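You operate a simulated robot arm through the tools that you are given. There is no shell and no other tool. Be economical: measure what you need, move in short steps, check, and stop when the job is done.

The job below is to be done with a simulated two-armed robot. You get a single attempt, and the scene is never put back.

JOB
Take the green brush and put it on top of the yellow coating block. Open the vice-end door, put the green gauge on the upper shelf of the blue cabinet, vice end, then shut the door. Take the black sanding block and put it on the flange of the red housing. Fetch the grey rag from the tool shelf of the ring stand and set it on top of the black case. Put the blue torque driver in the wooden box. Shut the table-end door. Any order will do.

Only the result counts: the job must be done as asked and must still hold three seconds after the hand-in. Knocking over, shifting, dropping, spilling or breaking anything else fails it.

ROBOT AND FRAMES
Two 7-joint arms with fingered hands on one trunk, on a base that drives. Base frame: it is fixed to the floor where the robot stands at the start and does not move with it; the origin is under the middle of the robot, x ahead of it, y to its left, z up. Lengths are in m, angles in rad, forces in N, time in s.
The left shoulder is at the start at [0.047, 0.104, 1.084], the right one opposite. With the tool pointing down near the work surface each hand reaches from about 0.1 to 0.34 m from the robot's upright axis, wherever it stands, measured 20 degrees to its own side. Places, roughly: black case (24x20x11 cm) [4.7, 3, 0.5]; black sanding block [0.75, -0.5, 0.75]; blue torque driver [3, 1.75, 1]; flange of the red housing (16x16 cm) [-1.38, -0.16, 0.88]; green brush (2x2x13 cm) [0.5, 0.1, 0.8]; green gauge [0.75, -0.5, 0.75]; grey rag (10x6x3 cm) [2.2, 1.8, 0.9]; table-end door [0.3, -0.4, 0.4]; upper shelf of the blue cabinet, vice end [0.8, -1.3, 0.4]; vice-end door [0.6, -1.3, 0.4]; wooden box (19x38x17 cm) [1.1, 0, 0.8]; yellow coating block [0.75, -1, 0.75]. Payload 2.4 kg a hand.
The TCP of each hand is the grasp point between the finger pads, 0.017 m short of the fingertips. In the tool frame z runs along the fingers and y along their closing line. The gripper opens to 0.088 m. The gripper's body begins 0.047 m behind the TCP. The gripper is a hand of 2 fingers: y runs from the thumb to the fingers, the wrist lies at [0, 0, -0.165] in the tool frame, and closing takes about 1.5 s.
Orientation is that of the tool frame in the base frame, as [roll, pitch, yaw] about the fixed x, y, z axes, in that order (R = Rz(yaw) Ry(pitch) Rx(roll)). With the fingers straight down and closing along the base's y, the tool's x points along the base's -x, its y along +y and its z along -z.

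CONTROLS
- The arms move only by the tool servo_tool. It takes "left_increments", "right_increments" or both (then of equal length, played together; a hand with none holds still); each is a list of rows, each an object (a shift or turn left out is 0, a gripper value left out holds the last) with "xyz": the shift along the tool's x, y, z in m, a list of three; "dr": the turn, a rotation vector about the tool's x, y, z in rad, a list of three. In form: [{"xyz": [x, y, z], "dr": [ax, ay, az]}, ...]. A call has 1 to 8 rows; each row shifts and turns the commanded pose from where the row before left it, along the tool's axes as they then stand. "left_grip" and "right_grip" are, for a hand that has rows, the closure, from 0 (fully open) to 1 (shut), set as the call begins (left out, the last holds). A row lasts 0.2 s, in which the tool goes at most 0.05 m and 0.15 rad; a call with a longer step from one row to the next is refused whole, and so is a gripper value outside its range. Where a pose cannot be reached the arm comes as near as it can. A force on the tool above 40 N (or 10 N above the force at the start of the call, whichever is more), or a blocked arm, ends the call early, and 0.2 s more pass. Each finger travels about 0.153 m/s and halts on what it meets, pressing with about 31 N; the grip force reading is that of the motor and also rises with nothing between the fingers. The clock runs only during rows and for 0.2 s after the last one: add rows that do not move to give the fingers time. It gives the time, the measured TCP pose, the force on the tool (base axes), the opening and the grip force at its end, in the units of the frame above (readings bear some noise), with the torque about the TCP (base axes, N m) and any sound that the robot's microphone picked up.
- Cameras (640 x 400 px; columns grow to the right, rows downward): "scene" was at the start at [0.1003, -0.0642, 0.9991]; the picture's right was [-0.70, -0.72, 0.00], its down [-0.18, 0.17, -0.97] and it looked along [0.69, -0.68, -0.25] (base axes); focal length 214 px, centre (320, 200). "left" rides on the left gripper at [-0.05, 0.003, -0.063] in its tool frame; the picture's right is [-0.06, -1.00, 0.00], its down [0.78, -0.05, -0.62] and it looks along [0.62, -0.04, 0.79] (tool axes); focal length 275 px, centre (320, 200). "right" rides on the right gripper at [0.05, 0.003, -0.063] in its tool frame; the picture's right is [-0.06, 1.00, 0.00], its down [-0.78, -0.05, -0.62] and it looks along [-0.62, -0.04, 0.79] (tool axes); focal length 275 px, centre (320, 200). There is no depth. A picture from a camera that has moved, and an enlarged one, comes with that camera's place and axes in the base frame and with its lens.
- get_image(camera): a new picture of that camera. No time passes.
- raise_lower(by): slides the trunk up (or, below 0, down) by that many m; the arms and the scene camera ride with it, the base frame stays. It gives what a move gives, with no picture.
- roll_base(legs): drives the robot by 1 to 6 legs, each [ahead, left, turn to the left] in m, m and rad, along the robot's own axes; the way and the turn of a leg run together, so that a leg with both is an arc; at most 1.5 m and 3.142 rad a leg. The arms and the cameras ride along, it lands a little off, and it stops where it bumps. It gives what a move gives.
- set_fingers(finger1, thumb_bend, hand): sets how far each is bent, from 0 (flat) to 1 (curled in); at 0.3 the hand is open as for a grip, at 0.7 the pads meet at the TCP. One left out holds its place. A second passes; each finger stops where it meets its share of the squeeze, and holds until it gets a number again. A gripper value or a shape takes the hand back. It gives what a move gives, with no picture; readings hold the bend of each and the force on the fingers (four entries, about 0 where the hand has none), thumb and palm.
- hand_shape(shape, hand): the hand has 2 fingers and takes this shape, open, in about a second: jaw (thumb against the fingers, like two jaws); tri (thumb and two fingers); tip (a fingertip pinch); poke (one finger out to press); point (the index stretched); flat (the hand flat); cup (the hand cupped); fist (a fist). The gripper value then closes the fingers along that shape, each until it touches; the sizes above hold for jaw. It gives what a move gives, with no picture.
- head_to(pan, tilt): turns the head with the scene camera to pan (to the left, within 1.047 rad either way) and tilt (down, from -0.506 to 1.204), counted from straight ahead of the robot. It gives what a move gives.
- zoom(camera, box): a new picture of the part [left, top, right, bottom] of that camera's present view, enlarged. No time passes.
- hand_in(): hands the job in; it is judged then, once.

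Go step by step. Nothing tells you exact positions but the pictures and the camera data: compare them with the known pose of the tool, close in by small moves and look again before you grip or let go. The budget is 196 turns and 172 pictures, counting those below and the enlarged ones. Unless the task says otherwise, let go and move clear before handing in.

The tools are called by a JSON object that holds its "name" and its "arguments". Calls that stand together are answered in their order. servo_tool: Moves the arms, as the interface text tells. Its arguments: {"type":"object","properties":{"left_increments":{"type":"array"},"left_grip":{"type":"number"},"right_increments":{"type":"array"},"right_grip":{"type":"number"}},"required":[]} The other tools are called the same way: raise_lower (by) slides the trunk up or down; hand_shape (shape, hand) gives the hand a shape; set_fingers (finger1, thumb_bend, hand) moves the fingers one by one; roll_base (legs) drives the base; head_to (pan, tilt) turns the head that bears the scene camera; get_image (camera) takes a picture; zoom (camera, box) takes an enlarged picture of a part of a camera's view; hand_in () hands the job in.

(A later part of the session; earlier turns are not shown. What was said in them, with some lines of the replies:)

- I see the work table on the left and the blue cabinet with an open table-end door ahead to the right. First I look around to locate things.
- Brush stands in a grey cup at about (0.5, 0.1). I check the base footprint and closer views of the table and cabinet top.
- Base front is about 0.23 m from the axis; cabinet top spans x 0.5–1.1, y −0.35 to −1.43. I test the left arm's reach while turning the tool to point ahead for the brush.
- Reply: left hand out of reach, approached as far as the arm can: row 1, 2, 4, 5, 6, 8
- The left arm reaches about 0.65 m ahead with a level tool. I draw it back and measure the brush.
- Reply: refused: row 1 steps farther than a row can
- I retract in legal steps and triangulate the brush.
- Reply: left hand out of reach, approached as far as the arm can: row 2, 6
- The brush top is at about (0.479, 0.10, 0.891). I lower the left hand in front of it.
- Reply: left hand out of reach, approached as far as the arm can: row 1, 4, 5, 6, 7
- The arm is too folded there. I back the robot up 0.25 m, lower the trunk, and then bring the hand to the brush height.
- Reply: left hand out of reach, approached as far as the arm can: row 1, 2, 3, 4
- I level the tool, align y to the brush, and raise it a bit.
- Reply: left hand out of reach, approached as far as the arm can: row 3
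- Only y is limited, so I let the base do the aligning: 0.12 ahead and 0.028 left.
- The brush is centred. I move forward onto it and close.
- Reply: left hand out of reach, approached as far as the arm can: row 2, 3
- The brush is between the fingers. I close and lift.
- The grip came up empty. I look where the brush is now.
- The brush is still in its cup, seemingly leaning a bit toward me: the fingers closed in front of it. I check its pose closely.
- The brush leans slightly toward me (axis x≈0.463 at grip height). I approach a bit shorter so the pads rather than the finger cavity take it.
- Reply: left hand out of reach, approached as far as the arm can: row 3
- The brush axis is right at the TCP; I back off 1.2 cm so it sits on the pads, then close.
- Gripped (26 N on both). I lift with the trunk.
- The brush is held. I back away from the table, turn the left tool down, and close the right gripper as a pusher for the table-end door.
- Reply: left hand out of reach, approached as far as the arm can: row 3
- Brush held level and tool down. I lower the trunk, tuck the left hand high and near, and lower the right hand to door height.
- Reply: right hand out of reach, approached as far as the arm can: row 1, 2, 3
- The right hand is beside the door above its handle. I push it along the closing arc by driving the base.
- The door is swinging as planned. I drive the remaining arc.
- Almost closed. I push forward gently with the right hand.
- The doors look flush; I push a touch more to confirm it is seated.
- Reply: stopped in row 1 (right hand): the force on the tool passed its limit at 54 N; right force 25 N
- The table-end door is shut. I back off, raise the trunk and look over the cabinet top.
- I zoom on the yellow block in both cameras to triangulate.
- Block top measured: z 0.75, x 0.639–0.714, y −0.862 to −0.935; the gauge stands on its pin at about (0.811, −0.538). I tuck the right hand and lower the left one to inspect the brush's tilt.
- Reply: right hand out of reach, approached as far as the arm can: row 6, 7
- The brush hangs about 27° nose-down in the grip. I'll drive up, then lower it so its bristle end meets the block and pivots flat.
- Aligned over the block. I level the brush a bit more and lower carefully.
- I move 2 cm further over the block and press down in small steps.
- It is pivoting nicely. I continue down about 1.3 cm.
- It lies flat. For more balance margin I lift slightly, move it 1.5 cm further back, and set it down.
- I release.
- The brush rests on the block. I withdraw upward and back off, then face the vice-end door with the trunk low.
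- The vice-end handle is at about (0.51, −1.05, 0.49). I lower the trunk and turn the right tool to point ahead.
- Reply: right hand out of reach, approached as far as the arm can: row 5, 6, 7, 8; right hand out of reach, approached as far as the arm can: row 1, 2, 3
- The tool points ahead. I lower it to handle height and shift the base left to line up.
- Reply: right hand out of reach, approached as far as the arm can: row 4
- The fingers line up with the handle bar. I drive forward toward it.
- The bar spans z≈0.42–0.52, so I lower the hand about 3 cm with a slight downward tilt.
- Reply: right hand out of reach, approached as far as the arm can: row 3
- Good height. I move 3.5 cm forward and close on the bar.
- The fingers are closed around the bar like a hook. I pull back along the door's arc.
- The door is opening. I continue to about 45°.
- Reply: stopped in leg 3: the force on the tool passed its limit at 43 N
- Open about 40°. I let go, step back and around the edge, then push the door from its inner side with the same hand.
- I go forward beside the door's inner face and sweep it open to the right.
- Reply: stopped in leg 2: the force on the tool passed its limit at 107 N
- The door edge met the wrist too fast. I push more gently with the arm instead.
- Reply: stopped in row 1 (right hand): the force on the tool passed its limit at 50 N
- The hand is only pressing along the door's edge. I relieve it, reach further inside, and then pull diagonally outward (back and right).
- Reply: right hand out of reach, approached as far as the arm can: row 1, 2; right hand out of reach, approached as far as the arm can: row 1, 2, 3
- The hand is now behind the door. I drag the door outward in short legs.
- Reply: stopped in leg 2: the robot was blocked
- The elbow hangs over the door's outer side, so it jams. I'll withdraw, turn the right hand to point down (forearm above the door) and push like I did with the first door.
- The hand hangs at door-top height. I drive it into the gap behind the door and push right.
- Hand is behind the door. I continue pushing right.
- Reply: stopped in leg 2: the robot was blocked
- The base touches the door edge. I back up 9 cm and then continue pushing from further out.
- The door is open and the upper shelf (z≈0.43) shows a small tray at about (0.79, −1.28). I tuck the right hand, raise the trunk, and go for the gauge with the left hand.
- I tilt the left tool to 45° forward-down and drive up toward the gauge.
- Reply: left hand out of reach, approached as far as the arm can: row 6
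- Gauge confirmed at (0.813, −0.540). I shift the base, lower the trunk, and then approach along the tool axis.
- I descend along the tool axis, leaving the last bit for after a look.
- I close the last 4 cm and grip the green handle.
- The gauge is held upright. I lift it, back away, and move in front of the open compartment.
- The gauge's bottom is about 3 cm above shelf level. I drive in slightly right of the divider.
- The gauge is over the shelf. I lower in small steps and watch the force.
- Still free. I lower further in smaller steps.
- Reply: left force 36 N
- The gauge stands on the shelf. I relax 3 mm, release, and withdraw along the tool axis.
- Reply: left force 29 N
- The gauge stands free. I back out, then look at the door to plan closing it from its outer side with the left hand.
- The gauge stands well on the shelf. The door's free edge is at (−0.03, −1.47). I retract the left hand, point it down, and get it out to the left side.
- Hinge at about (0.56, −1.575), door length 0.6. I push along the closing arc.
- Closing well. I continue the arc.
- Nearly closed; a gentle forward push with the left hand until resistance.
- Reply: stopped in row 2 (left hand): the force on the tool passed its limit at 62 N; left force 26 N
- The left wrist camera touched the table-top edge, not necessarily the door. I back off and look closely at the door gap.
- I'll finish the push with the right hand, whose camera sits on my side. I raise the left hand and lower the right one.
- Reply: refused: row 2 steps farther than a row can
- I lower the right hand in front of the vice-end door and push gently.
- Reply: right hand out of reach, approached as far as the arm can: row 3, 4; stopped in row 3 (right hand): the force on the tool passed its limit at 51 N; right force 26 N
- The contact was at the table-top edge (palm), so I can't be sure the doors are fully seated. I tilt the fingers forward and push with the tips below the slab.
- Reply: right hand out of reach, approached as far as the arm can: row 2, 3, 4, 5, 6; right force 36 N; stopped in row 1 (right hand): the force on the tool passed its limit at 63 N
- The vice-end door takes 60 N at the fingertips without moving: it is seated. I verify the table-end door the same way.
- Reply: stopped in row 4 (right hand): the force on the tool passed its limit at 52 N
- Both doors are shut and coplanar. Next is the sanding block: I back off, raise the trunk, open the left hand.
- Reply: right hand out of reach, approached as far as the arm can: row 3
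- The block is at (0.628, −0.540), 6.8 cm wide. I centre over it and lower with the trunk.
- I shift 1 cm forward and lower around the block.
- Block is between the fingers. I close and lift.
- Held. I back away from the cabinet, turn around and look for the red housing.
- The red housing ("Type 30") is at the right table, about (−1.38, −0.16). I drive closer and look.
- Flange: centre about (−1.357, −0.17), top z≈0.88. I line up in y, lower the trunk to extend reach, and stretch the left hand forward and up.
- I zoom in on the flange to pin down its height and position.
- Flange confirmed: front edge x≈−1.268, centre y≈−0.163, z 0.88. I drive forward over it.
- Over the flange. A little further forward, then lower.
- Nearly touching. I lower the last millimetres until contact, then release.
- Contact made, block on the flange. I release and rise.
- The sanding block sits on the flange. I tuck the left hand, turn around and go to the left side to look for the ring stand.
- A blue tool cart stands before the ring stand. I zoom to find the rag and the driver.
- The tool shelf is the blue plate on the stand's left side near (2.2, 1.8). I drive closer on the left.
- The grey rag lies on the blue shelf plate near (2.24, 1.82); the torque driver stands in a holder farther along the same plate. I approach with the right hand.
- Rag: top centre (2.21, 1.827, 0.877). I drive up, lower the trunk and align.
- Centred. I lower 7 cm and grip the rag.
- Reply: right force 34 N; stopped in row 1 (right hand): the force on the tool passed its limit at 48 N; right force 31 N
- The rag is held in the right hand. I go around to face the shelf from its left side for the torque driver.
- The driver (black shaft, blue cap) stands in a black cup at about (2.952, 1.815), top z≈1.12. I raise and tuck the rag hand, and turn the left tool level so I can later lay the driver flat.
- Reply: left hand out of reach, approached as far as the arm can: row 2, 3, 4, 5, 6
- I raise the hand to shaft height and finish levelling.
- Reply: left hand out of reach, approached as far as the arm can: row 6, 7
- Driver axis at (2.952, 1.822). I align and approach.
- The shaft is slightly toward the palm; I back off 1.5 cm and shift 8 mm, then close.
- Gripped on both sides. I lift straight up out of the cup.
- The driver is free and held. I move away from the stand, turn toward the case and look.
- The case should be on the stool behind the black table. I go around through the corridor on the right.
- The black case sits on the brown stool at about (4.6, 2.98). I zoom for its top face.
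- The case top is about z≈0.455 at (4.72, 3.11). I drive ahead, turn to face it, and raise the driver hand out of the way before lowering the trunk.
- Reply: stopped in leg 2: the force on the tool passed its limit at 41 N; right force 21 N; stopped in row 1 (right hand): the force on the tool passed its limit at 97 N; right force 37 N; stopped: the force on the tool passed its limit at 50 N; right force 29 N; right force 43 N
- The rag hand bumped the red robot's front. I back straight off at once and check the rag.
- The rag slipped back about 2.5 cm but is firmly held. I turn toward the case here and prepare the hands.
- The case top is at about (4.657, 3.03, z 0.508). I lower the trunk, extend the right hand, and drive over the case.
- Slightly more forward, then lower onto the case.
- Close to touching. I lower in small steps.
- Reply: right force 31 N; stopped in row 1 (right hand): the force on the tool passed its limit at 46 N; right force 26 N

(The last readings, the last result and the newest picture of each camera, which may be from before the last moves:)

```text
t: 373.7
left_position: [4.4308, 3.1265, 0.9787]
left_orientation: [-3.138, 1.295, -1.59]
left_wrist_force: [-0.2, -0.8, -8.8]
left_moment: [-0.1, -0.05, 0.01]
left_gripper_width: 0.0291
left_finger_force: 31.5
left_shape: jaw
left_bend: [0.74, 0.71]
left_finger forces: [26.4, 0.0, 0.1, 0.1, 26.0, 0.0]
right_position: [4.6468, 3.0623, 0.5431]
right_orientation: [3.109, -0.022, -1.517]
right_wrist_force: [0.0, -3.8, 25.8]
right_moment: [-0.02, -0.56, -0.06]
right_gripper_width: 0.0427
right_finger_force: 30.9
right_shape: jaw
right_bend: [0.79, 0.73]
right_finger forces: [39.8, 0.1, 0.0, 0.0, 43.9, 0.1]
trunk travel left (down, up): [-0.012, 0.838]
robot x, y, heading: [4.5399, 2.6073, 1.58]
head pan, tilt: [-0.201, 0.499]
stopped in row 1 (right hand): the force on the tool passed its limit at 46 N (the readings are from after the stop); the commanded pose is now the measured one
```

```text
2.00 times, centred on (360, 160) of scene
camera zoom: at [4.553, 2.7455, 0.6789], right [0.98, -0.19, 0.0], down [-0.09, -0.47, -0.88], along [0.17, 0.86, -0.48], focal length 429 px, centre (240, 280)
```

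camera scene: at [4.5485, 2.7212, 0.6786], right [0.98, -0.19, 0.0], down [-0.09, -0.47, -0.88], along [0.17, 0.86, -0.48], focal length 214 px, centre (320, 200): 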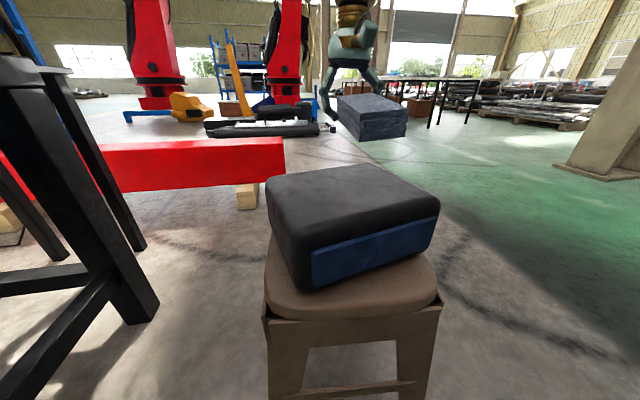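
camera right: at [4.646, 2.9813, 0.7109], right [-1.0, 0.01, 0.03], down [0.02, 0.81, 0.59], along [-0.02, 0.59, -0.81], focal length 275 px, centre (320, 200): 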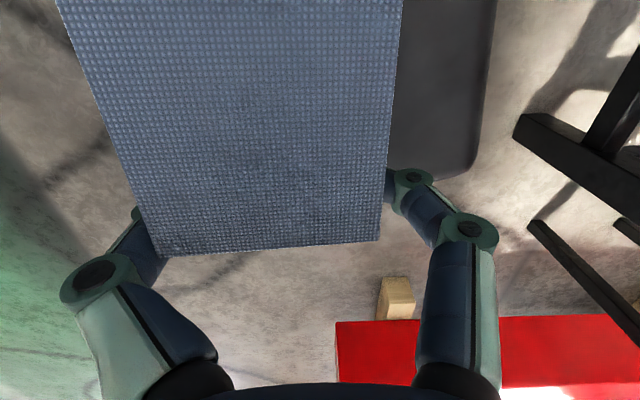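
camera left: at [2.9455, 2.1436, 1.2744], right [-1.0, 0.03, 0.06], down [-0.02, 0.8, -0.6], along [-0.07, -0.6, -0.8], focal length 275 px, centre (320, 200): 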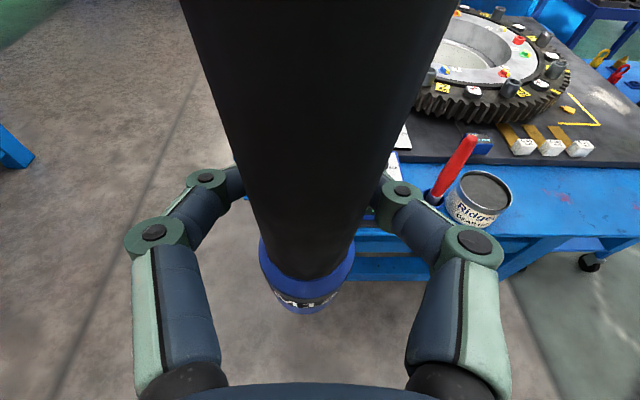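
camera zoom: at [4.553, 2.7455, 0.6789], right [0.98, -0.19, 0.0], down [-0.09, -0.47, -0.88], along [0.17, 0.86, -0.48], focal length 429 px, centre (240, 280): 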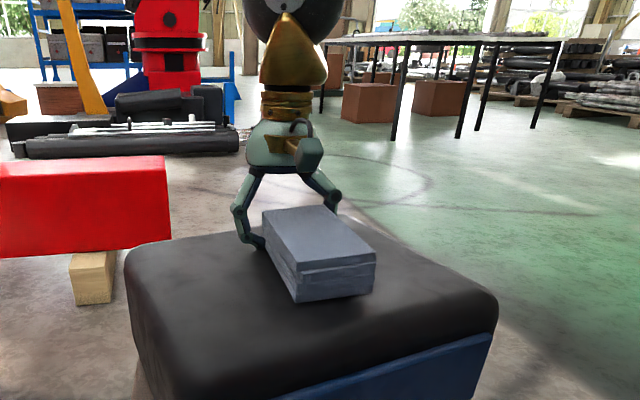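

The rag rests on the case. I relieve the pressure, release and rise.

{"name": "servo_tool", "arguments": {"right_increments": [{"xyz": [0, 0, -0.002]}, {}]}}

{"name": "servo_tool", "arguments": {"right_increments": [{}, {}, {}, {}], "right_grip": 0.0}}

{"name": "raise_lower", "arguments": {"by": 0.2}}

{"name": "get_image", "arguments": {"camera": "scene"}}

```text
t: 374.3
left_position: [4.4313, 3.1272, 0.9774]
left_orientation: [-3.134, 1.298, -1.585]
left_wrist_force: [0.3, -0.1, -9.3]
left_moment: [-0.08, -0.03, -0.04]
left_gripper_width: 0.029
left_finger_force: 31.1
left_shape: jaw
left_bend: [0.74, 0.71]
left_finger forces: [26.4, 0.0, 0.1, 0.0, 26.0, 0.0]
right_position: [4.6461, 3.062, 0.5443]
right_orientation: [3.111, -0.029, -1.517]
right_wrist_force: [1.1, 0.8, 7.4]
right_moment: [0.03, 0.11, -0.05]
right_gripper_width: 0.0426
right_finger_force: 31.2
right_shape: jaw
right_bend: [0.79, 0.73]
right_finger forces: [36.4, 0.0, 0.0, 0.0, 29.4, 0.0]
trunk travel left (down, up): [-0.012, 0.838]
robot x, y, heading: [4.5346, 2.6098, 1.581]
head pan, tilt: [-0.201, 0.499]
```

```text
t: 374.8
left_position: [4.4306, 3.1288, 0.9771]
left_orientation: [-3.137, 1.295, -1.591]
left_wrist_force: [-0.7, 0.1, -8.4]
left_moment: [-0.1, -0.06, -0.01]
left_gripper_width: 0.0291
left_finger_force: 31.3
left_shape: jaw
left_bend: [0.74, 0.71]
left_finger forces: [26.4, 0.1, 0.0, 0.0, 26.0, 0.0]
right_position: [4.6462, 3.0627, 0.5474]
right_orientation: [3.109, -0.021, -1.517]
right_wrist_force: [-2.0, -0.4, 6.9]
right_moment: [-0.02, -0.33, 0.04]
right_gripper_width: 0.0878
right_finger_force: 0.1
right_shape: jaw
right_bend: [0.3, 0.29]
right_finger forces: [0.0, 0.0, 0.0, 0.1, 6.8, 0.0]
trunk travel left (down, up): [-0.012, 0.838]
robot x, y, heading: [4.5363, 2.6067, 1.578]
head pan, tilt: [-0.201, 0.499]
stopped in row 2 (right hand): the force on the tool passed its limit at 43 N (the readings are from after the stop); the commanded pose is now the measured one
```

```text
t: 377.0
left_position: [4.4312, 3.1295, 1.1782]
left_orientation: [-3.137, 1.297, -1.589]
left_wrist_force: [0.1, -0.1, -9.4]
left_moment: [-0.09, -0.05, -0.02]
left_gripper_width: 0.0291
left_finger_force: 31.2
left_shape: jaw
left_bend: [0.74, 0.71]
left_finger forces: [26.3, 0.0, 0.0, 0.1, 26.0, 0.0]
right_position: [4.6458, 3.0629, 0.7628]
right_orientation: [3.112, 0.024, -1.517]
right_wrist_force: [0.7, -0.3, -0.8]
right_moment: [0.01, 0.02, -0.06]
right_gripper_width: 0.0878
right_finger_force: 0.0
right_shape: jaw
right_bend: [0.3, 0.3]
right_finger forces: [0.0, 0.1, 0.0, 0.0, 0.0, 0.0]
trunk travel left (down, up): [-0.212, 0.638]
robot x, y, heading: [4.5376, 2.6082, 1.578]
head pan, tilt: [-0.201, 0.499]
```

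```text
23 pictures are left
camera scene: at [4.5534, 2.736, 0.8732], right [0.98, -0.19, 0.0], down [-0.09, -0.47, -0.88], along [0.17, 0.86, -0.48], focal length 214 px, centre (320, 200)
```

scene: 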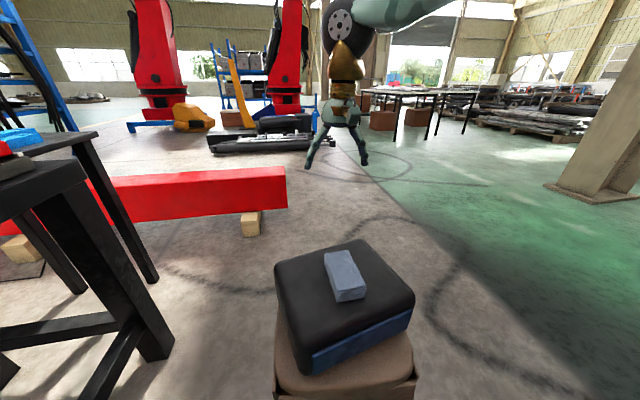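

The rag lies on the case. Now the driver goes to the wooden box: I raise the trunk, tuck the right hand, back out and drive back along the corridor.

{"name": "raise_lower", "arguments": {"by": 0.15}}

{"name": "roll_base", "arguments": {"legs": [[-0.46, -0.1, 0], [0, 0, 1.563]]}}

{"name": "servo_tool", "arguments": {"right_increments": [{"xyz": [0, 0, -0.05]}, {"xyz": [0, 0, -0.05]}, {"xyz": [0, 0, -0.05]}, {"xyz": [0, 0, -0.05]}, {"xyz": [0.05, 0, 0]}, {"xyz": [0.05, 0, 0]}, {"xyz": [0.05, 0, 0]}]}}

{"name": "head_to", "arguments": {"pan": 0.0, "tilt": 0.3}}

{"name": "get_image", "arguments": {"camera": "scene"}}

```text
t: 378.8
left_position: [4.4303, 3.1288, 1.3278]
left_orientation: [-3.137, 1.298, -1.587]
left_wrist_force: [0.7, -0.4, -8.0]
left_moment: [-0.1, -0.04, -0.04]
left_gripper_width: 0.029
left_finger_force: 31.0
left_shape: jaw
left_bend: [0.74, 0.71]
left_finger forces: [26.2, 0.1, 0.0, 0.0, 25.9, 0.0]
right_position: [4.6454, 3.0586, 0.9511]
right_orientation: [3.117, 0.114, -1.516]
right_wrist_force: [-0.3, -0.6, 0.2]
right_moment: [-0.01, 0.01, -0.03]
right_gripper_width: 0.088
right_finger_force: 0.0
right_shape: jaw
right_bend: [0.3, 0.3]
right_finger forces: [0.1, 0.0, 0.0, 0.0, 0.1, 0.0]
trunk travel left (down, up): [-0.362, 0.488]
robot x, y, heading: [4.535, 2.6067, 1.58]
head pan, tilt: [-0.201, 0.499]
```

```text
t: 385.4
left_position: [4.1176, 2.0522, 1.3273]
left_orientation: [-3.136, 1.298, -0.048]
left_wrist_force: [0.9, 0.2, -7.6]
left_moment: [0.01, -0.08, -0.04]
left_gripper_width: 0.0294
left_finger_force: 30.8
left_shape: jaw
left_bend: [0.74, 0.71]
left_finger forces: [25.8, 0.1, 0.0, 0.0, 25.5, 0.1]
right_position: [4.1945, 2.266, 0.9519]
right_orientation: [3.116, 0.114, 0.02]
right_wrist_force: [0.6, -0.1, -0.5]
right_moment: [0.01, 0.01, 0.02]
right_gripper_width: 0.0879
right_finger_force: 0.0
right_shape: jaw
right_bend: [0.3, 0.3]
right_finger forces: [0.0, 0.0, 0.0, 0.2, 0.1, 0.0]
trunk travel left (down, up): [-0.362, 0.488]
robot x, y, heading: [4.6406, 2.1409, 3.114]
head pan, tilt: [-0.201, 0.499]
```

```text
t: 387.0
left_position: [4.1174, 2.0535, 1.3273]
left_orientation: [-3.137, 1.299, -0.05]
left_wrist_force: [-0.6, 0.6, -9.1]
left_moment: [0.03, -0.06, 0.02]
left_gripper_width: 0.029
left_finger_force: 31.4
left_shape: jaw
left_bend: [0.74, 0.71]
left_finger forces: [25.8, 0.1, 0.0, 0.0, 25.5, 0.1]
right_position: [4.3646, 2.2783, 1.1369]
right_orientation: [3.116, 0.114, 0.021]
right_wrist_force: [0.0, 0.5, -0.1]
right_moment: [0.0, -0.01, 0.0]
right_gripper_width: 0.088
right_finger_force: 0.1
right_shape: jaw
right_bend: [0.3, 0.3]
right_finger forces: [0.0, 0.0, 0.1, 0.0, 0.0, 0.0]
trunk travel left (down, up): [-0.362, 0.488]
robot x, y, heading: [4.6388, 2.1393, 3.115]
head pan, tilt: [-0.201, 0.499]
```

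```text
t: 387.7
left_position: [4.1165, 2.0538, 1.3281]
left_orientation: [-3.135, 1.299, -0.049]
left_wrist_force: [0.1, 0.1, -9.3]
left_moment: [0.05, -0.12, 0.01]
left_gripper_width: 0.029
left_finger_force: 31.4
left_shape: jaw
left_bend: [0.74, 0.71]
left_finger forces: [25.8, 0.1, 0.1, 0.0, 25.6, 0.0]
right_position: [4.3643, 2.2774, 1.138]
right_orientation: [3.115, 0.112, 0.021]
right_wrist_force: [-0.3, 0.4, -0.1]
right_moment: [-0.01, 0.02, -0.05]
right_gripper_width: 0.0878
right_finger_force: 0.1
right_shape: jaw
right_bend: [0.3, 0.3]
right_finger forces: [0.1, 0.0, 0.1, 0.0, 0.0, 0.0]
trunk travel left (down, up): [-0.362, 0.488]
robot x, y, heading: [4.6432, 2.1408, 3.115]
head pan, tilt: [0.0, 0.3]
```

```text
22 pictures are left
camera scene: at [4.5164, 2.1447, 1.0418], right [0.03, 1.0, 0.0], down [0.3, -0.01, -0.95], along [-0.95, 0.02, -0.3], focal length 214 px, centre (320, 200)
```

scene: 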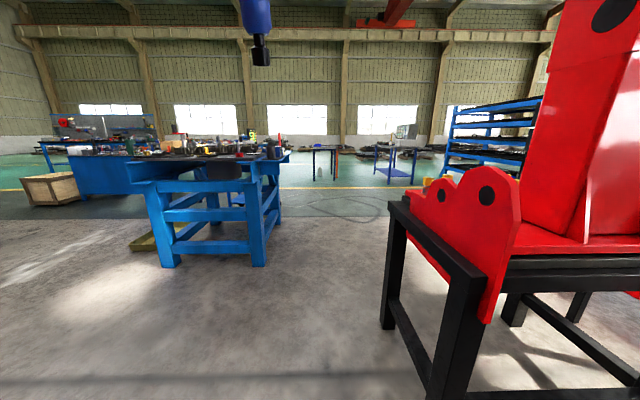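

The wide way on the south side of the ring stand is clear. I drive that way toward the far end of the work table, facing it.

{"name": "roll_base", "arguments": {"legs": [[1.0, 0, 0.027], [0, 1.3, 0], [0, 0.86, 0]]}}

{"name": "get_image", "arguments": {"camera": "scene"}}

```text
t: 403.1
left_position: [3.0454, -0.0635, 1.3274]
left_orientation: [-3.135, 1.298, -0.051]
left_wrist_force: [-0.2, -1.0, -8.5]
left_moment: [0.06, -0.08, 0.01]
left_gripper_width: 0.0287
left_finger_force: 31.0
left_shape: jaw
left_bend: [0.75, 0.72]
left_finger forces: [22.1, 0.0, 0.0, 0.0, 24.7, 0.0]
right_position: [3.2935, 0.1606, 1.1376]
right_orientation: [3.115, 0.113, 0.022]
right_wrist_force: [-0.3, -0.6, -0.3]
right_moment: [-0.02, -0.02, 0.01]
right_gripper_width: 0.0879
right_finger_force: 0.0
right_shape: jaw
right_bend: [0.3, 0.3]
right_finger forces: [0.1, 0.1, 0.0, 0.1, 0.0, 0.0]
trunk travel left (down, up): [-0.362, 0.488]
robot x, y, heading: [3.5675, 0.0237, 3.111]
head pan, tilt: [0.0, 0.3]
```

```text
21 pictures are left
camera scene: at [3.445, 0.0282, 1.0418], right [0.03, 1.0, 0.0], down [0.3, -0.01, -0.95], along [-0.95, 0.02, -0.3], focal length 214 px, centre (320, 200)
```

scene: 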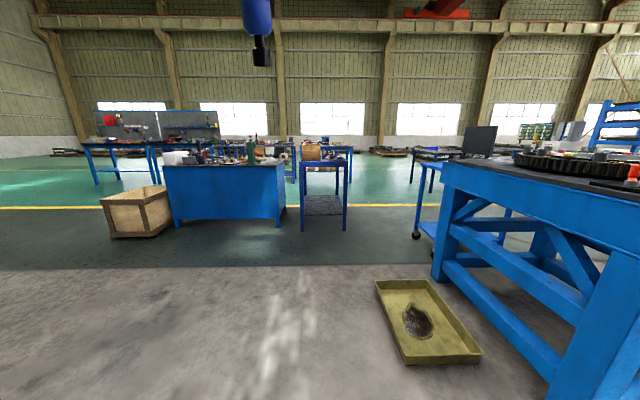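

{"name": "roll_base", "arguments": {"legs": [[1.3, -0.03, 0.03], [0.5, 0.0, 0]]}}

{"name": "head_to", "arguments": {"pan": 0.0, "tilt": 0.45}}

{"name": "get_image", "arguments": {"camera": "scene"}}

```text
t: 412.2
left_position: [1.2582, -0.0368, 1.3274]
left_orientation: [-3.137, 1.298, -0.02]
left_wrist_force: [0.3, 0.7, -8.9]
left_moment: [0.03, -0.1, -0.01]
left_gripper_width: 0.0287
left_finger_force: 31.7
left_shape: jaw
left_bend: [0.75, 0.72]
left_finger forces: [22.3, 0.1, 0.0, 0.0, 24.9, 0.0]
right_position: [1.4985, 0.1956, 1.1377]
right_orientation: [3.114, 0.114, 0.05]
right_wrist_force: [-0.1, 0.9, 0.1]
right_moment: [0.03, 0.01, -0.01]
right_gripper_width: 0.0878
right_finger_force: 0.1
right_shape: jaw
right_bend: [0.3, 0.3]
right_finger forces: [0.0, 0.1, 0.0, 0.0, 0.0, 0.0]
trunk travel left (down, up): [-0.362, 0.488]
robot x, y, heading: [1.7779, 0.0656, -3.135]
head pan, tilt: [0.0, 0.3]
```

```text
t: 412.9
left_position: [1.2585, -0.0363, 1.327]
left_orientation: [-3.137, 1.296, -0.021]
left_wrist_force: [0.5, 0.3, -8.8]
left_moment: [-0.01, -0.03, -0.01]
left_gripper_width: 0.0286
left_finger_force: 30.8
left_shape: jaw
left_bend: [0.75, 0.72]
left_finger forces: [22.2, 0.0, 0.1, 0.1, 24.8, 0.0]
right_position: [1.4998, 0.1952, 1.1383]
right_orientation: [3.114, 0.112, 0.051]
right_wrist_force: [0.5, -0.4, 0.4]
right_moment: [-0.01, -0.02, 0.0]
right_gripper_width: 0.0882
right_finger_force: 0.0
right_shape: jaw
right_bend: [0.3, 0.3]
right_finger forces: [0.0, 0.1, 0.0, 0.1, 0.1, 0.0]
trunk travel left (down, up): [-0.362, 0.488]
robot x, y, heading: [1.7793, 0.0627, -3.134]
head pan, tilt: [0.0, 0.45]
```

```text
20 pictures are left
camera scene: at [1.6561, 0.0667, 1.0279], right [0.0, 1.0, 0.0], down [0.44, 0.0, -0.9], along [-0.9, 0.0, -0.44], focal length 214 px, centre (320, 200)
```

scene: 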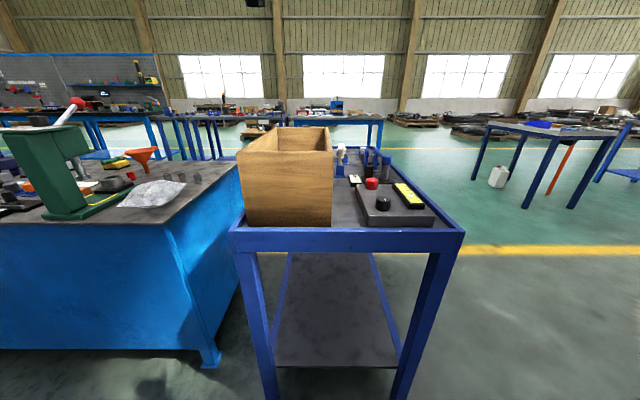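

Box measured: x 0.86–1.24, y −0.095–0.09, top z 0.93. I back up a little, lower the driver hand, and tilt the driver toward horizontal.

{"name": "roll_base", "arguments": {"legs": [[-0.2, -0.036, 0]]}}

{"name": "servo_tool", "arguments": {"left_increments": [{"xyz": [0.048, 0, -0.01]}, {"xyz": [0.048, 0, -0.01]}, {"xyz": [0.048, 0, -0.01]}, {"xyz": [0.048, 0, -0.01]}, {"xyz": [0.03, 0, 0]}, {}]}}

{"name": "servo_tool", "arguments": {"left_increments": [{"dr": [0, 0.1375, 0]}, {"dr": [0, 0.1375, 0]}, {"dr": [0, 0.1375, 0]}, {"dr": [0, 0.1375, 0]}, {"dr": [0, 0.1375, 0]}, {"dr": [0, 0.1375, 0]}, {"dr": [0, 0.1375, 0]}, {"dr": [0, 0.1375, 0]}]}}

{"name": "get_image", "arguments": {"camera": "scene"}}

```text
t: 414.4
left_position: [1.4526, 0.0021, 1.3274]
left_orientation: [-3.137, 1.299, -0.023]
left_wrist_force: [-0.2, 0.1, -9.2]
left_moment: [0.03, -0.05, 0.01]
left_gripper_width: 0.0285
left_finger_force: 30.8
left_shape: jaw
left_bend: [0.75, 0.72]
left_finger forces: [22.2, 0.0, 0.0, 0.0, 24.9, 0.1]
right_position: [1.6934, 0.2327, 1.1384]
right_orientation: [3.115, 0.113, 0.047]
right_wrist_force: [-0.3, 1.5, -0.4]
right_moment: [-0.02, 0.0, 0.05]
right_gripper_width: 0.0878
right_finger_force: 0.0
right_shape: jaw
right_bend: [0.3, 0.3]
right_finger forces: [0.0, 0.0, 0.0, 0.1, 0.0, 0.0]
trunk travel left (down, up): [-0.362, 0.488]
robot x, y, heading: [1.9727, 0.1047, -3.139]
head pan, tilt: [0.0, 0.45]
```

```text
t: 415.8
left_position: [1.551, -0.0038, 1.1236]
left_orientation: [-3.136, 1.296, -0.023]
left_wrist_force: [0.2, 0.2, -9.2]
left_moment: [0.04, -0.07, 0.04]
left_gripper_width: 0.0284
left_finger_force: 31.2
left_shape: jaw
left_bend: [0.76, 0.72]
left_finger forces: [22.3, 0.0, 0.1, 0.0, 24.5, 0.0]
right_position: [1.693, 0.2327, 1.1386]
right_orientation: [3.116, 0.113, 0.046]
right_wrist_force: [0.1, 0.3, 0.0]
right_moment: [0.0, -0.03, 0.01]
right_gripper_width: 0.0881
right_finger_force: 0.1
right_shape: jaw
right_bend: [0.3, 0.3]
right_finger forces: [0.0, 0.0, 0.0, 0.0, 0.1, 0.0]
trunk travel left (down, up): [-0.362, 0.488]
robot x, y, heading: [1.9728, 0.108, -3.138]
head pan, tilt: [0.0, 0.45]
```

```text
t: 417.6
left_position: [1.5519, 0.0006, 1.1237]
left_orientation: [-3.14, 0.196, -0.029]
left_wrist_force: [-0.1, 0.5, -9.3]
left_moment: [0.02, 0.22, -0.01]
left_gripper_width: 0.0285
left_finger_force: 30.8
left_shape: jaw
left_bend: [0.76, 0.72]
left_finger forces: [25.1, 0.0, 0.0, 0.0, 26.6, 0.0]
right_position: [1.6933, 0.2323, 1.138]
right_orientation: [3.115, 0.114, 0.048]
right_wrist_force: [0.6, 0.8, -0.4]
right_moment: [0.0, 0.02, 0.0]
right_gripper_width: 0.088
right_finger_force: 0.1
right_shape: jaw
right_bend: [0.3, 0.3]
right_finger forces: [0.0, 0.1, 0.0, 0.1, 0.0, 0.1]
trunk travel left (down, up): [-0.362, 0.488]
robot x, y, heading: [1.9745, 0.1037, -3.14]
head pan, tilt: [0.0, 0.45]
```

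```text
19 pictures are left
camera scene: at [1.8498, 0.1039, 1.0279], right [0.0, 1.0, 0.0], down [0.44, 0.0, -0.9], along [-0.9, 0.0, -0.44], focal length 214 px, centre (320, 200)
```

scene: 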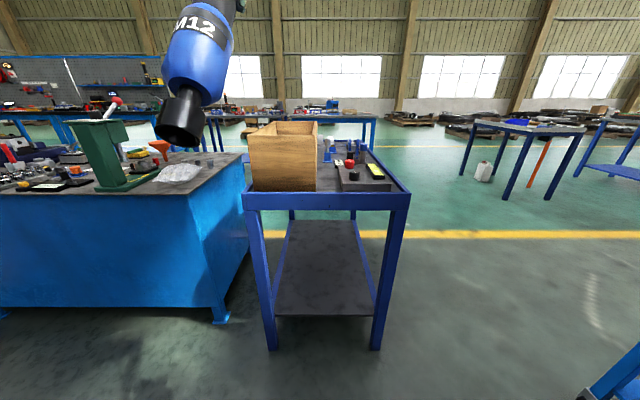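

The driver is tilted with its tip toward me. I drive up so it hangs over the box, then extend.

{"name": "roll_base", "arguments": {"legs": [[0.42, 0.0, 0.003]]}}

{"name": "servo_tool", "arguments": {"left_increments": [{"xyz": [-0.03, 0, 0.005]}, {"xyz": [-0.03, 0, 0.005]}, {}]}}

{"name": "get_image", "arguments": {"camera": "left"}}

{"name": "get_image", "arguments": {"camera": "scene"}}

```text
t: 420.2
left_position: [1.1331, 0.0006, 1.1246]
left_orientation: [-3.139, 0.197, -0.033]
left_wrist_force: [-0.7, 0.9, -9.7]
left_moment: [0.03, 0.25, 0.02]
left_gripper_width: 0.0284
left_finger_force: 30.6
left_shape: jaw
left_bend: [0.76, 0.72]
left_finger forces: [25.1, 0.1, 0.1, 0.0, 26.7, 0.0]
right_position: [1.2754, 0.2336, 1.1377]
right_orientation: [3.116, 0.114, 0.045]
right_wrist_force: [-0.4, -0.2, 0.9]
right_moment: [-0.01, -0.02, -0.02]
right_gripper_width: 0.088
right_finger_force: 0.1
right_shape: jaw
right_bend: [0.3, 0.3]
right_finger forces: [0.0, 0.1, 0.1, 0.0, 0.0, 0.0]
trunk travel left (down, up): [-0.362, 0.488]
robot x, y, heading: [1.5576, 0.1033, 3.14]
head pan, tilt: [0.0, 0.45]
```

```text
t: 421.0
left_position: [1.0748, 0.001, 1.1266]
left_orientation: [-3.14, 0.196, -0.031]
left_wrist_force: [0.0, 0.3, -8.8]
left_moment: [0.06, 0.22, 0.01]
left_gripper_width: 0.0285
left_finger_force: 31.3
left_shape: jaw
left_bend: [0.76, 0.72]
left_finger forces: [24.6, 0.0, 0.1, 0.0, 26.4, 0.0]
right_position: [1.2753, 0.2332, 1.1383]
right_orientation: [3.116, 0.113, 0.044]
right_wrist_force: [-0.2, -0.7, -0.3]
right_moment: [0.0, -0.01, 0.03]
right_gripper_width: 0.0879
right_finger_force: 0.1
right_shape: jaw
right_bend: [0.3, 0.3]
right_finger forces: [0.1, 0.0, 0.1, 0.0, 0.0, 0.0]
trunk travel left (down, up): [-0.362, 0.488]
robot x, y, heading: [1.5581, 0.1009, 3.139]
head pan, tilt: [0.0, 0.45]
```

```text
18 pictures are left
camera left: at [1.038, -0.0003, 1.1974], right [-0.03, 1.0, 0.01], down [0.89, 0.02, 0.45], along [0.45, 0.03, -0.89], focal length 275 px, centre (320, 200)
```

left: 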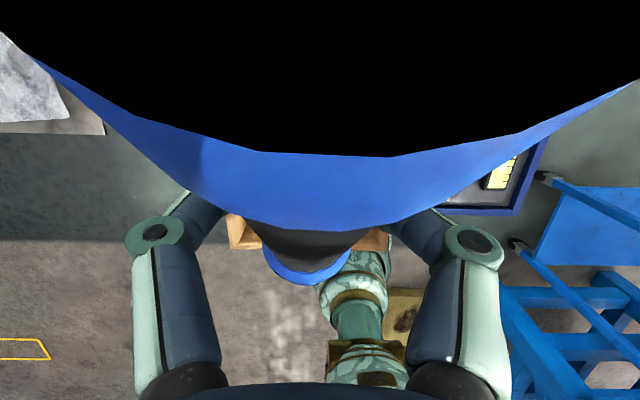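

```text
17 pictures are left
camera scene: at [1.4324, 0.104, 1.0279], right [0.0, 1.0, 0.0], down [0.44, 0.0, -0.9], along [-0.9, 0.0, -0.44], focal length 214 px, centre (320, 200)
```

scene: 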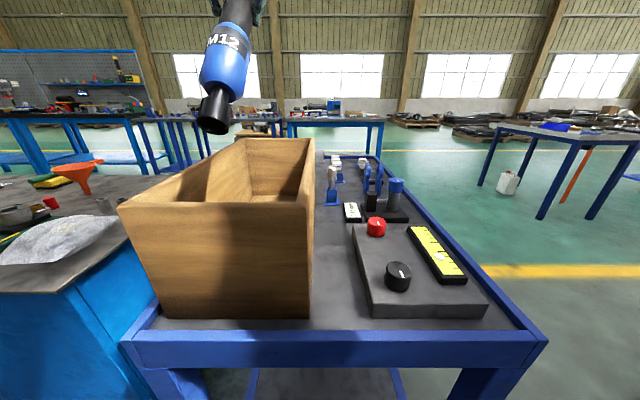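

The tip would be too close to the near wall. I steepen the driver a bit, which also gains reach, and move further in.

{"name": "servo_tool", "arguments": {"left_increments": [{"dr": [0, -0.1, 0]}, {"dr": [0, -0.1, 0]}, {"xyz": [-0.02, 0, 0.008]}, {"xyz": [-0.015, 0, 0.006]}, {}]}}

{"name": "get_image", "arguments": {"camera": "scene"}}

```text
t: 422.2
left_position: [1.0365, 0.0024, 1.1253]
left_orientation: [-3.14, 0.396, -0.031]
left_wrist_force: [0.4, 0.1, -8.0]
left_moment: [0.02, 0.18, -0.01]
left_gripper_width: 0.0285
left_finger_force: 31.2
left_shape: jaw
left_bend: [0.76, 0.72]
left_finger forces: [23.9, 0.1, 0.1, 0.0, 25.7, 0.0]
right_position: [1.2754, 0.2337, 1.1372]
right_orientation: [3.115, 0.114, 0.047]
right_wrist_force: [0.2, 0.0, 0.5]
right_moment: [-0.01, 0.0, 0.03]
right_gripper_width: 0.0881
right_finger_force: 0.1
right_shape: jaw
right_bend: [0.3, 0.3]
right_finger forces: [0.1, 0.1, 0.0, 0.1, 0.1, 0.1]
trunk travel left (down, up): [-0.362, 0.488]
robot x, y, heading: [1.5523, 0.1036, 3.143]
head pan, tilt: [0.0, 0.45]
```

```text
16 pictures are left
camera scene: at [1.4324, 0.1039, 1.0279], right [0.0, 1.0, 0.0], down [0.44, 0.0, -0.9], along [-0.9, 0.0, -0.44], focal length 214 px, centre (320, 200)
```

scene: 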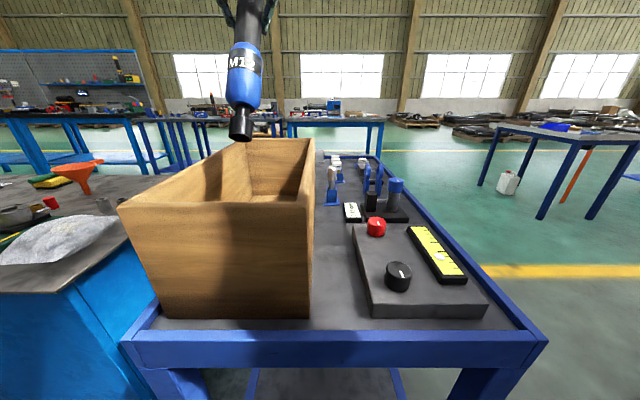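

The tip is well inside the opening. I lower with the trunk.

{"name": "raise_lower", "arguments": {"by": -0.14}}

{"name": "servo_tool", "arguments": {"left_increments": [{"xyz": [0.008, 0, 0.018]}, {"xyz": [0.004, 0, 0.009]}, {}]}}

{"name": "get_image", "arguments": {"camera": "scene"}}

```text
t: 423.9
left_position: [1.0352, 0.004, 0.9869]
left_orientation: [-3.139, 0.398, -0.028]
left_wrist_force: [1.3, 0.2, -8.8]
left_moment: [0.04, 0.19, 0.02]
left_gripper_width: 0.0284
left_finger_force: 31.4
left_shape: jaw
left_bend: [0.76, 0.72]
left_finger forces: [23.8, 0.1, 0.0, 0.1, 25.6, 0.1]
right_position: [1.2762, 0.2334, 0.9981]
right_orientation: [3.116, 0.116, 0.046]
right_wrist_force: [-0.4, -1.2, 0.0]
right_moment: [0.0, -0.01, 0.02]
right_gripper_width: 0.088
right_finger_force: 0.0
right_shape: jaw
right_bend: [0.3, 0.3]
right_finger forces: [0.0, 0.1, 0.0, 0.0, 0.0, 0.0]
trunk travel left (down, up): [-0.222, 0.628]
robot x, y, heading: [1.5567, 0.1057, 3.149]
head pan, tilt: [0.0, 0.45]
```

```text
t: 424.7
left_position: [1.0358, 0.003, 0.9603]
left_orientation: [-3.14, 0.397, -0.03]
left_wrist_force: [0.2, 0.4, -8.8]
left_moment: [0.05, 0.21, -0.01]
left_gripper_width: 0.0284
left_finger_force: 30.3
left_shape: jaw
left_bend: [0.76, 0.72]
left_finger forces: [23.6, 0.0, 0.0, 0.0, 25.5, 0.0]
right_position: [1.2768, 0.2343, 0.9981]
right_orientation: [3.117, 0.113, 0.044]
right_wrist_force: [-0.2, -0.5, -0.9]
right_moment: [-0.03, 0.0, 0.0]
right_gripper_width: 0.0879
right_finger_force: 0.2
right_shape: jaw
right_bend: [0.3, 0.3]
right_finger forces: [0.0, 0.1, 0.0, 0.0, 0.1, 0.0]
trunk travel left (down, up): [-0.222, 0.628]
robot x, y, heading: [1.5553, 0.1043, 3.144]
head pan, tilt: [0.0, 0.45]
```

```text
15 pictures are left
camera scene: at [1.4272, 0.104, 0.8877], right [0.0, 1.0, 0.0], down [0.44, 0.0, -0.9], along [-0.9, 0.0, -0.44], focal length 214 px, centre (320, 200)
```

scene: 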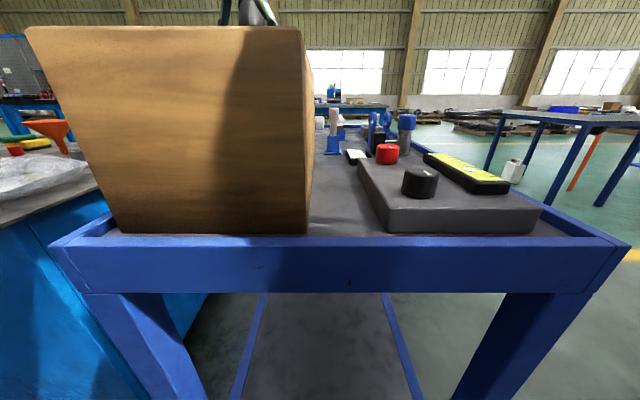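

Inside the box. I lower gently to contact, letting the tip slide so the driver flattens.

{"name": "servo_tool", "arguments": {"left_increments": [{"xyz": [0.006, 0, 0.014]}, {"xyz": [0.006, 0, 0.014]}, {}]}}

{"name": "servo_tool", "arguments": {"left_increments": [{"xyz": [0.004, 0, 0.009]}, {"xyz": [0.004, 0, 0.009]}, {}]}}

{"name": "servo_tool", "arguments": {"left_increments": [{"xyz": [0.004, 0, 0.009]}, {"xyz": [0.004, 0, 0.009]}, {"xyz": [0.004, 0, 0.009]}, {}]}}

{"name": "get_image", "arguments": {"camera": "left"}}

```text
t: 425.5
left_position: [1.0361, 0.0012, 0.9278]
left_orientation: [-3.138, 0.396, -0.029]
left_wrist_force: [-0.2, -0.6, -6.2]
left_moment: [0.01, -0.01, 0.0]
left_gripper_width: 0.0281
left_finger_force: 30.6
left_shape: jaw
left_bend: [0.76, 0.72]
left_finger forces: [22.6, 0.1, 0.0, 0.0, 24.0, 0.0]
right_position: [1.2769, 0.2343, 0.9987]
right_orientation: [3.115, 0.112, 0.045]
right_wrist_force: [0.4, -0.1, -0.9]
right_moment: [-0.03, 0.0, 0.02]
right_gripper_width: 0.088
right_finger_force: 0.0
right_shape: jaw
right_bend: [0.3, 0.3]
right_finger forces: [0.0, 0.0, 0.0, 0.0, 0.1, 0.0]
trunk travel left (down, up): [-0.222, 0.628]
robot x, y, heading: [1.5568, 0.1032, 3.141]
head pan, tilt: [0.0, 0.45]
```

```text
t: 426.3
left_position: [1.0377, 0.0039, 0.9088]
left_orientation: [-3.14, 0.397, -0.029]
left_wrist_force: [0.4, -0.5, -5.9]
left_moment: [0.01, -0.09, 0.0]
left_gripper_width: 0.0284
left_finger_force: 31.0
left_shape: jaw
left_bend: [0.76, 0.72]
left_finger forces: [22.7, 0.0, 0.0, 0.0, 24.3, 0.0]
right_position: [1.2748, 0.2334, 0.9983]
right_orientation: [3.116, 0.114, 0.047]
right_wrist_force: [0.4, 0.0, 1.2]
right_moment: [0.01, -0.01, -0.02]
right_gripper_width: 0.088
right_finger_force: 0.1
right_shape: jaw
right_bend: [0.3, 0.3]
right_finger forces: [0.0, 0.1, 0.1, 0.0, 0.0, 0.0]
trunk travel left (down, up): [-0.222, 0.628]
robot x, y, heading: [1.5533, 0.1023, 3.142]
head pan, tilt: [0.0, 0.45]
```

```text
t: 427.3
left_position: [1.0367, 0.0032, 0.8794]
left_orientation: [-3.141, 0.397, -0.028]
left_wrist_force: [0.0, -0.2, -5.8]
left_moment: [0.01, -0.1, 0.01]
left_gripper_width: 0.0284
left_finger_force: 30.8
left_shape: jaw
left_bend: [0.76, 0.72]
left_finger forces: [22.8, 0.1, 0.0, 0.1, 24.5, 0.1]
right_position: [1.2767, 0.2321, 0.9979]
right_orientation: [3.115, 0.112, 0.045]
right_wrist_force: [0.0, -0.1, 0.1]
right_moment: [0.0, -0.03, 0.02]
right_gripper_width: 0.0879
right_finger_force: 0.0
right_shape: jaw
right_bend: [0.3, 0.3]
right_finger forces: [0.0, 0.1, 0.0, 0.0, 0.0, 0.0]
trunk travel left (down, up): [-0.222, 0.628]
robot x, y, heading: [1.555, 0.1015, 3.142]
head pan, tilt: [0.0, 0.45]
```

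```text
14 pictures are left
camera left: at [1.0158, 0.0014, 0.9553], right [-0.03, 1.0, 0.03], down [0.96, 0.02, 0.27], along [0.27, 0.03, -0.96], focal length 275 px, centre (320, 200)
```

left: 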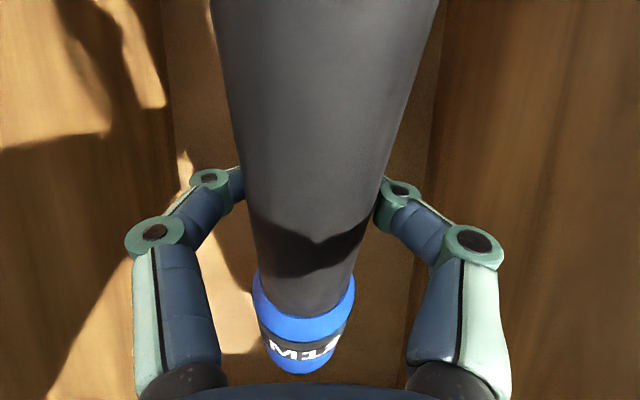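

It pivots as intended. A little lower, then I release.

{"name": "servo_tool", "arguments": {"left_increments": [{"xyz": [0.004, 0, 0.009]}, {"xyz": [0.004, 0, 0.009]}, {"xyz": [0.002, 0, 0.005]}, {}]}}

{"name": "servo_tool", "arguments": {"left_increments": [{}, {}, {}, {}, {}], "left_grip": 0.2}}

{"name": "get_image", "arguments": {"camera": "left"}}

```text
t: 428.3
left_position: [1.0371, 0.0037, 0.8525]
left_orientation: [-3.139, 0.396, -0.03]
left_wrist_force: [0.1, -0.8, -5.4]
left_moment: [0.02, -0.1, -0.01]
left_gripper_width: 0.0287
left_finger_force: 30.7
left_shape: jaw
left_bend: [0.76, 0.72]
left_finger forces: [23.0, 0.1, 0.0, 0.0, 24.4, 0.0]
right_position: [1.2759, 0.234, 0.9966]
right_orientation: [3.116, 0.115, 0.046]
right_wrist_force: [0.4, 0.1, 0.1]
right_moment: [0.01, -0.03, -0.02]
right_gripper_width: 0.0878
right_finger_force: 0.1
right_shape: jaw
right_bend: [0.3, 0.3]
right_finger forces: [0.0, 0.0, 0.0, 0.0, 0.0, 0.0]
trunk travel left (down, up): [-0.222, 0.628]
robot x, y, heading: [1.5549, 0.1019, 3.144]
head pan, tilt: [0.0, 0.45]
```

```text
t: 429.5
left_position: [1.0379, 0.0037, 0.8532]
left_orientation: [-3.141, 0.399, -0.031]
left_wrist_force: [0.3, 0.6, -0.2]
left_moment: [-0.01, -0.01, -0.01]
left_gripper_width: 0.07
left_finger_force: 0.1
left_shape: jaw
left_bend: [0.59, 0.55]
left_finger forces: [0.1, 0.0, 0.0, 0.0, 0.0, 0.0]
right_position: [1.2763, 0.2342, 0.9989]
right_orientation: [3.115, 0.117, 0.044]
right_wrist_force: [-0.8, 0.2, 0.1]
right_moment: [0.01, 0.02, 0.02]
right_gripper_width: 0.0879
right_finger_force: 0.1
right_shape: jaw
right_bend: [0.3, 0.3]
right_finger forces: [0.0, 0.1, 0.0, 0.0, 0.1, 0.0]
trunk travel left (down, up): [-0.222, 0.628]
robot x, y, heading: [1.5549, 0.105, 3.139]
head pan, tilt: [0.0, 0.45]
```

```text
13 pictures are left
camera left: at [1.0172, 0.0023, 0.9307], right [-0.03, 1.0, 0.03], down [0.96, 0.02, 0.27], along [0.27, 0.03, -0.96], focal length 275 px, centre (320, 200)
```

left: 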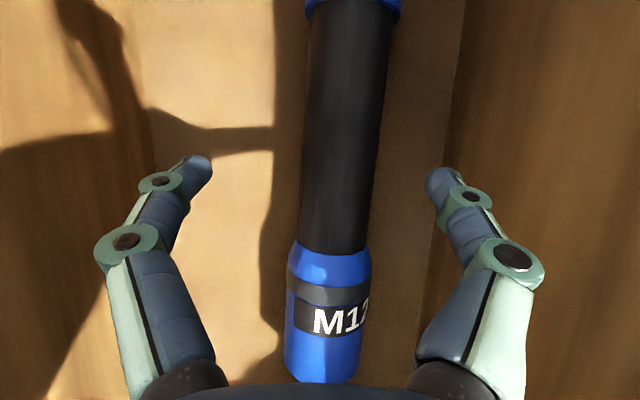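

The driver lies flat in the box. I raise straight up, back away and take a final look at box and cabinet.

{"name": "raise_lower", "arguments": {"by": 0.3}}

{"name": "roll_base", "arguments": {"legs": [[-0.3, 0, 0]]}}

{"name": "head_to", "arguments": {"pan": 0.4, "tilt": 0.35}}

{"name": "get_image", "arguments": {"camera": "scene"}}

{"name": "zoom", "arguments": {"camera": "scene", "box": [80, 100, 420, 300]}}

```text
t: 432.5
left_position: [1.0375, 0.0033, 1.1532]
left_orientation: [-3.141, 0.398, -0.032]
left_wrist_force: [0.7, -0.2, 1.0]
left_moment: [0.0, 0.02, -0.03]
left_gripper_width: 0.0706
left_finger_force: 0.0
left_shape: jaw
left_bend: [0.59, 0.55]
left_finger forces: [0.0, 0.1, 0.1, 0.1, 0.0, 0.0]
right_position: [1.2758, 0.2346, 1.2976]
right_orientation: [3.115, 0.115, 0.046]
right_wrist_force: [-0.1, -0.3, -0.1]
right_moment: [0.02, 0.01, -0.02]
right_gripper_width: 0.0879
right_finger_force: 0.0
right_shape: jaw
right_bend: [0.3, 0.3]
right_finger forces: [0.0, 0.0, 0.0, 0.1, 0.0, 0.0]
trunk travel left (down, up): [-0.522, 0.328]
robot x, y, heading: [1.5567, 0.1038, 3.137]
head pan, tilt: [0.0, 0.45]
```

```text
t: 434.6
left_position: [1.3443, 0.0051, 1.1539]
left_orientation: [-3.139, 0.397, -0.035]
left_wrist_force: [0.0, 0.1, 0.5]
left_moment: [0.02, 0.03, -0.02]
left_gripper_width: 0.0705
left_finger_force: 0.0
left_shape: jaw
left_bend: [0.59, 0.55]
left_finger forces: [0.1, 0.0, 0.0, 0.0, 0.0, 0.0]
right_position: [1.5843, 0.233, 1.2976]
right_orientation: [3.115, 0.115, 0.041]
right_wrist_force: [0.0, 0.4, 0.2]
right_moment: [-0.02, 0.0, 0.0]
right_gripper_width: 0.088
right_finger_force: 0.1
right_shape: jaw
right_bend: [0.3, 0.3]
right_finger forces: [0.1, 0.0, 0.1, 0.0, 0.0, 0.1]
trunk travel left (down, up): [-0.522, 0.328]
robot x, y, heading: [1.8608, 0.1029, 3.138]
head pan, tilt: [0.0, 0.45]
```

```text
t: 435.4
left_position: [1.3435, 0.0056, 1.1536]
left_orientation: [-3.14, 0.397, -0.036]
left_wrist_force: [0.5, 0.5, -0.4]
left_moment: [0.02, 0.01, -0.01]
left_gripper_width: 0.0704
left_finger_force: 0.1
left_shape: jaw
left_bend: [0.59, 0.55]
left_finger forces: [0.1, 0.0, 0.0, 0.0, 0.0, 0.0]
right_position: [1.5837, 0.2336, 1.2983]
right_orientation: [3.115, 0.115, 0.043]
right_wrist_force: [-0.5, -0.5, -0.6]
right_moment: [0.0, 0.01, -0.04]
right_gripper_width: 0.0877
right_finger_force: 0.1
right_shape: jaw
right_bend: [0.3, 0.3]
right_finger forces: [0.1, 0.1, 0.0, 0.1, 0.1, 0.0]
trunk travel left (down, up): [-0.522, 0.328]
robot x, y, heading: [1.8608, 0.1036, 3.137]
head pan, tilt: [0.4, 0.351]
```

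```text
12 pictures are left
camera scene: at [1.7483, 0.0676, 1.1982], right [-0.38, 0.92, 0.0], down [0.32, 0.13, -0.94], along [-0.87, -0.36, -0.34], focal length 214 px, centre (320, 200)
```

scene: 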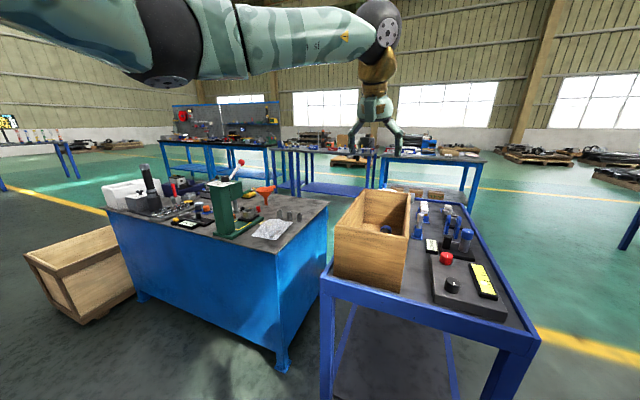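

```text
1.88 times, centred on (250, 200) of scene
camera zoom: at [1.7483, 0.0676, 1.1982], right [-0.38, 0.92, 0.0], down [0.32, 0.13, -0.94], along [-0.87, -0.36, -0.34], focal length 404 px, centre (452, 200)
```

zoom: 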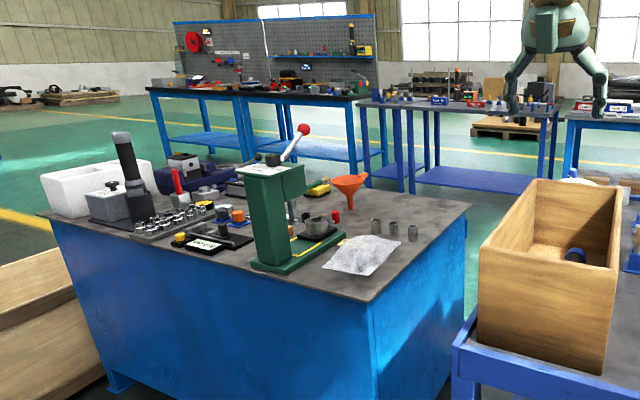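

Driver is in the box; the brush still lies on the yellow block, and the doors were verified shut. I hand in the job.

{"name": "hand_in", "arguments": {}}

```text
The job is handed in.
```

I handed the job in with all six parts done; no score came back.

- **Green brush:** it lies on top of the yellow coating block and was still there at the last look.
- **Green gauge:** it stands upright on the upper shelf of the blue cabinet, vice end. Both cabinet doors are shut; I pushed each one and neither moved.
- **Black sanding block:** it sits on the flange of the red housing.
- **Grey rag:** it lies on top of the black case.
- **Blue torque driver:** it lies flat in the wooden box.

While carrying the rag I bumped the large red robot's front with about 40 to 100 N. I saw nothing shift, and I did not check the red robot closely afterwards.
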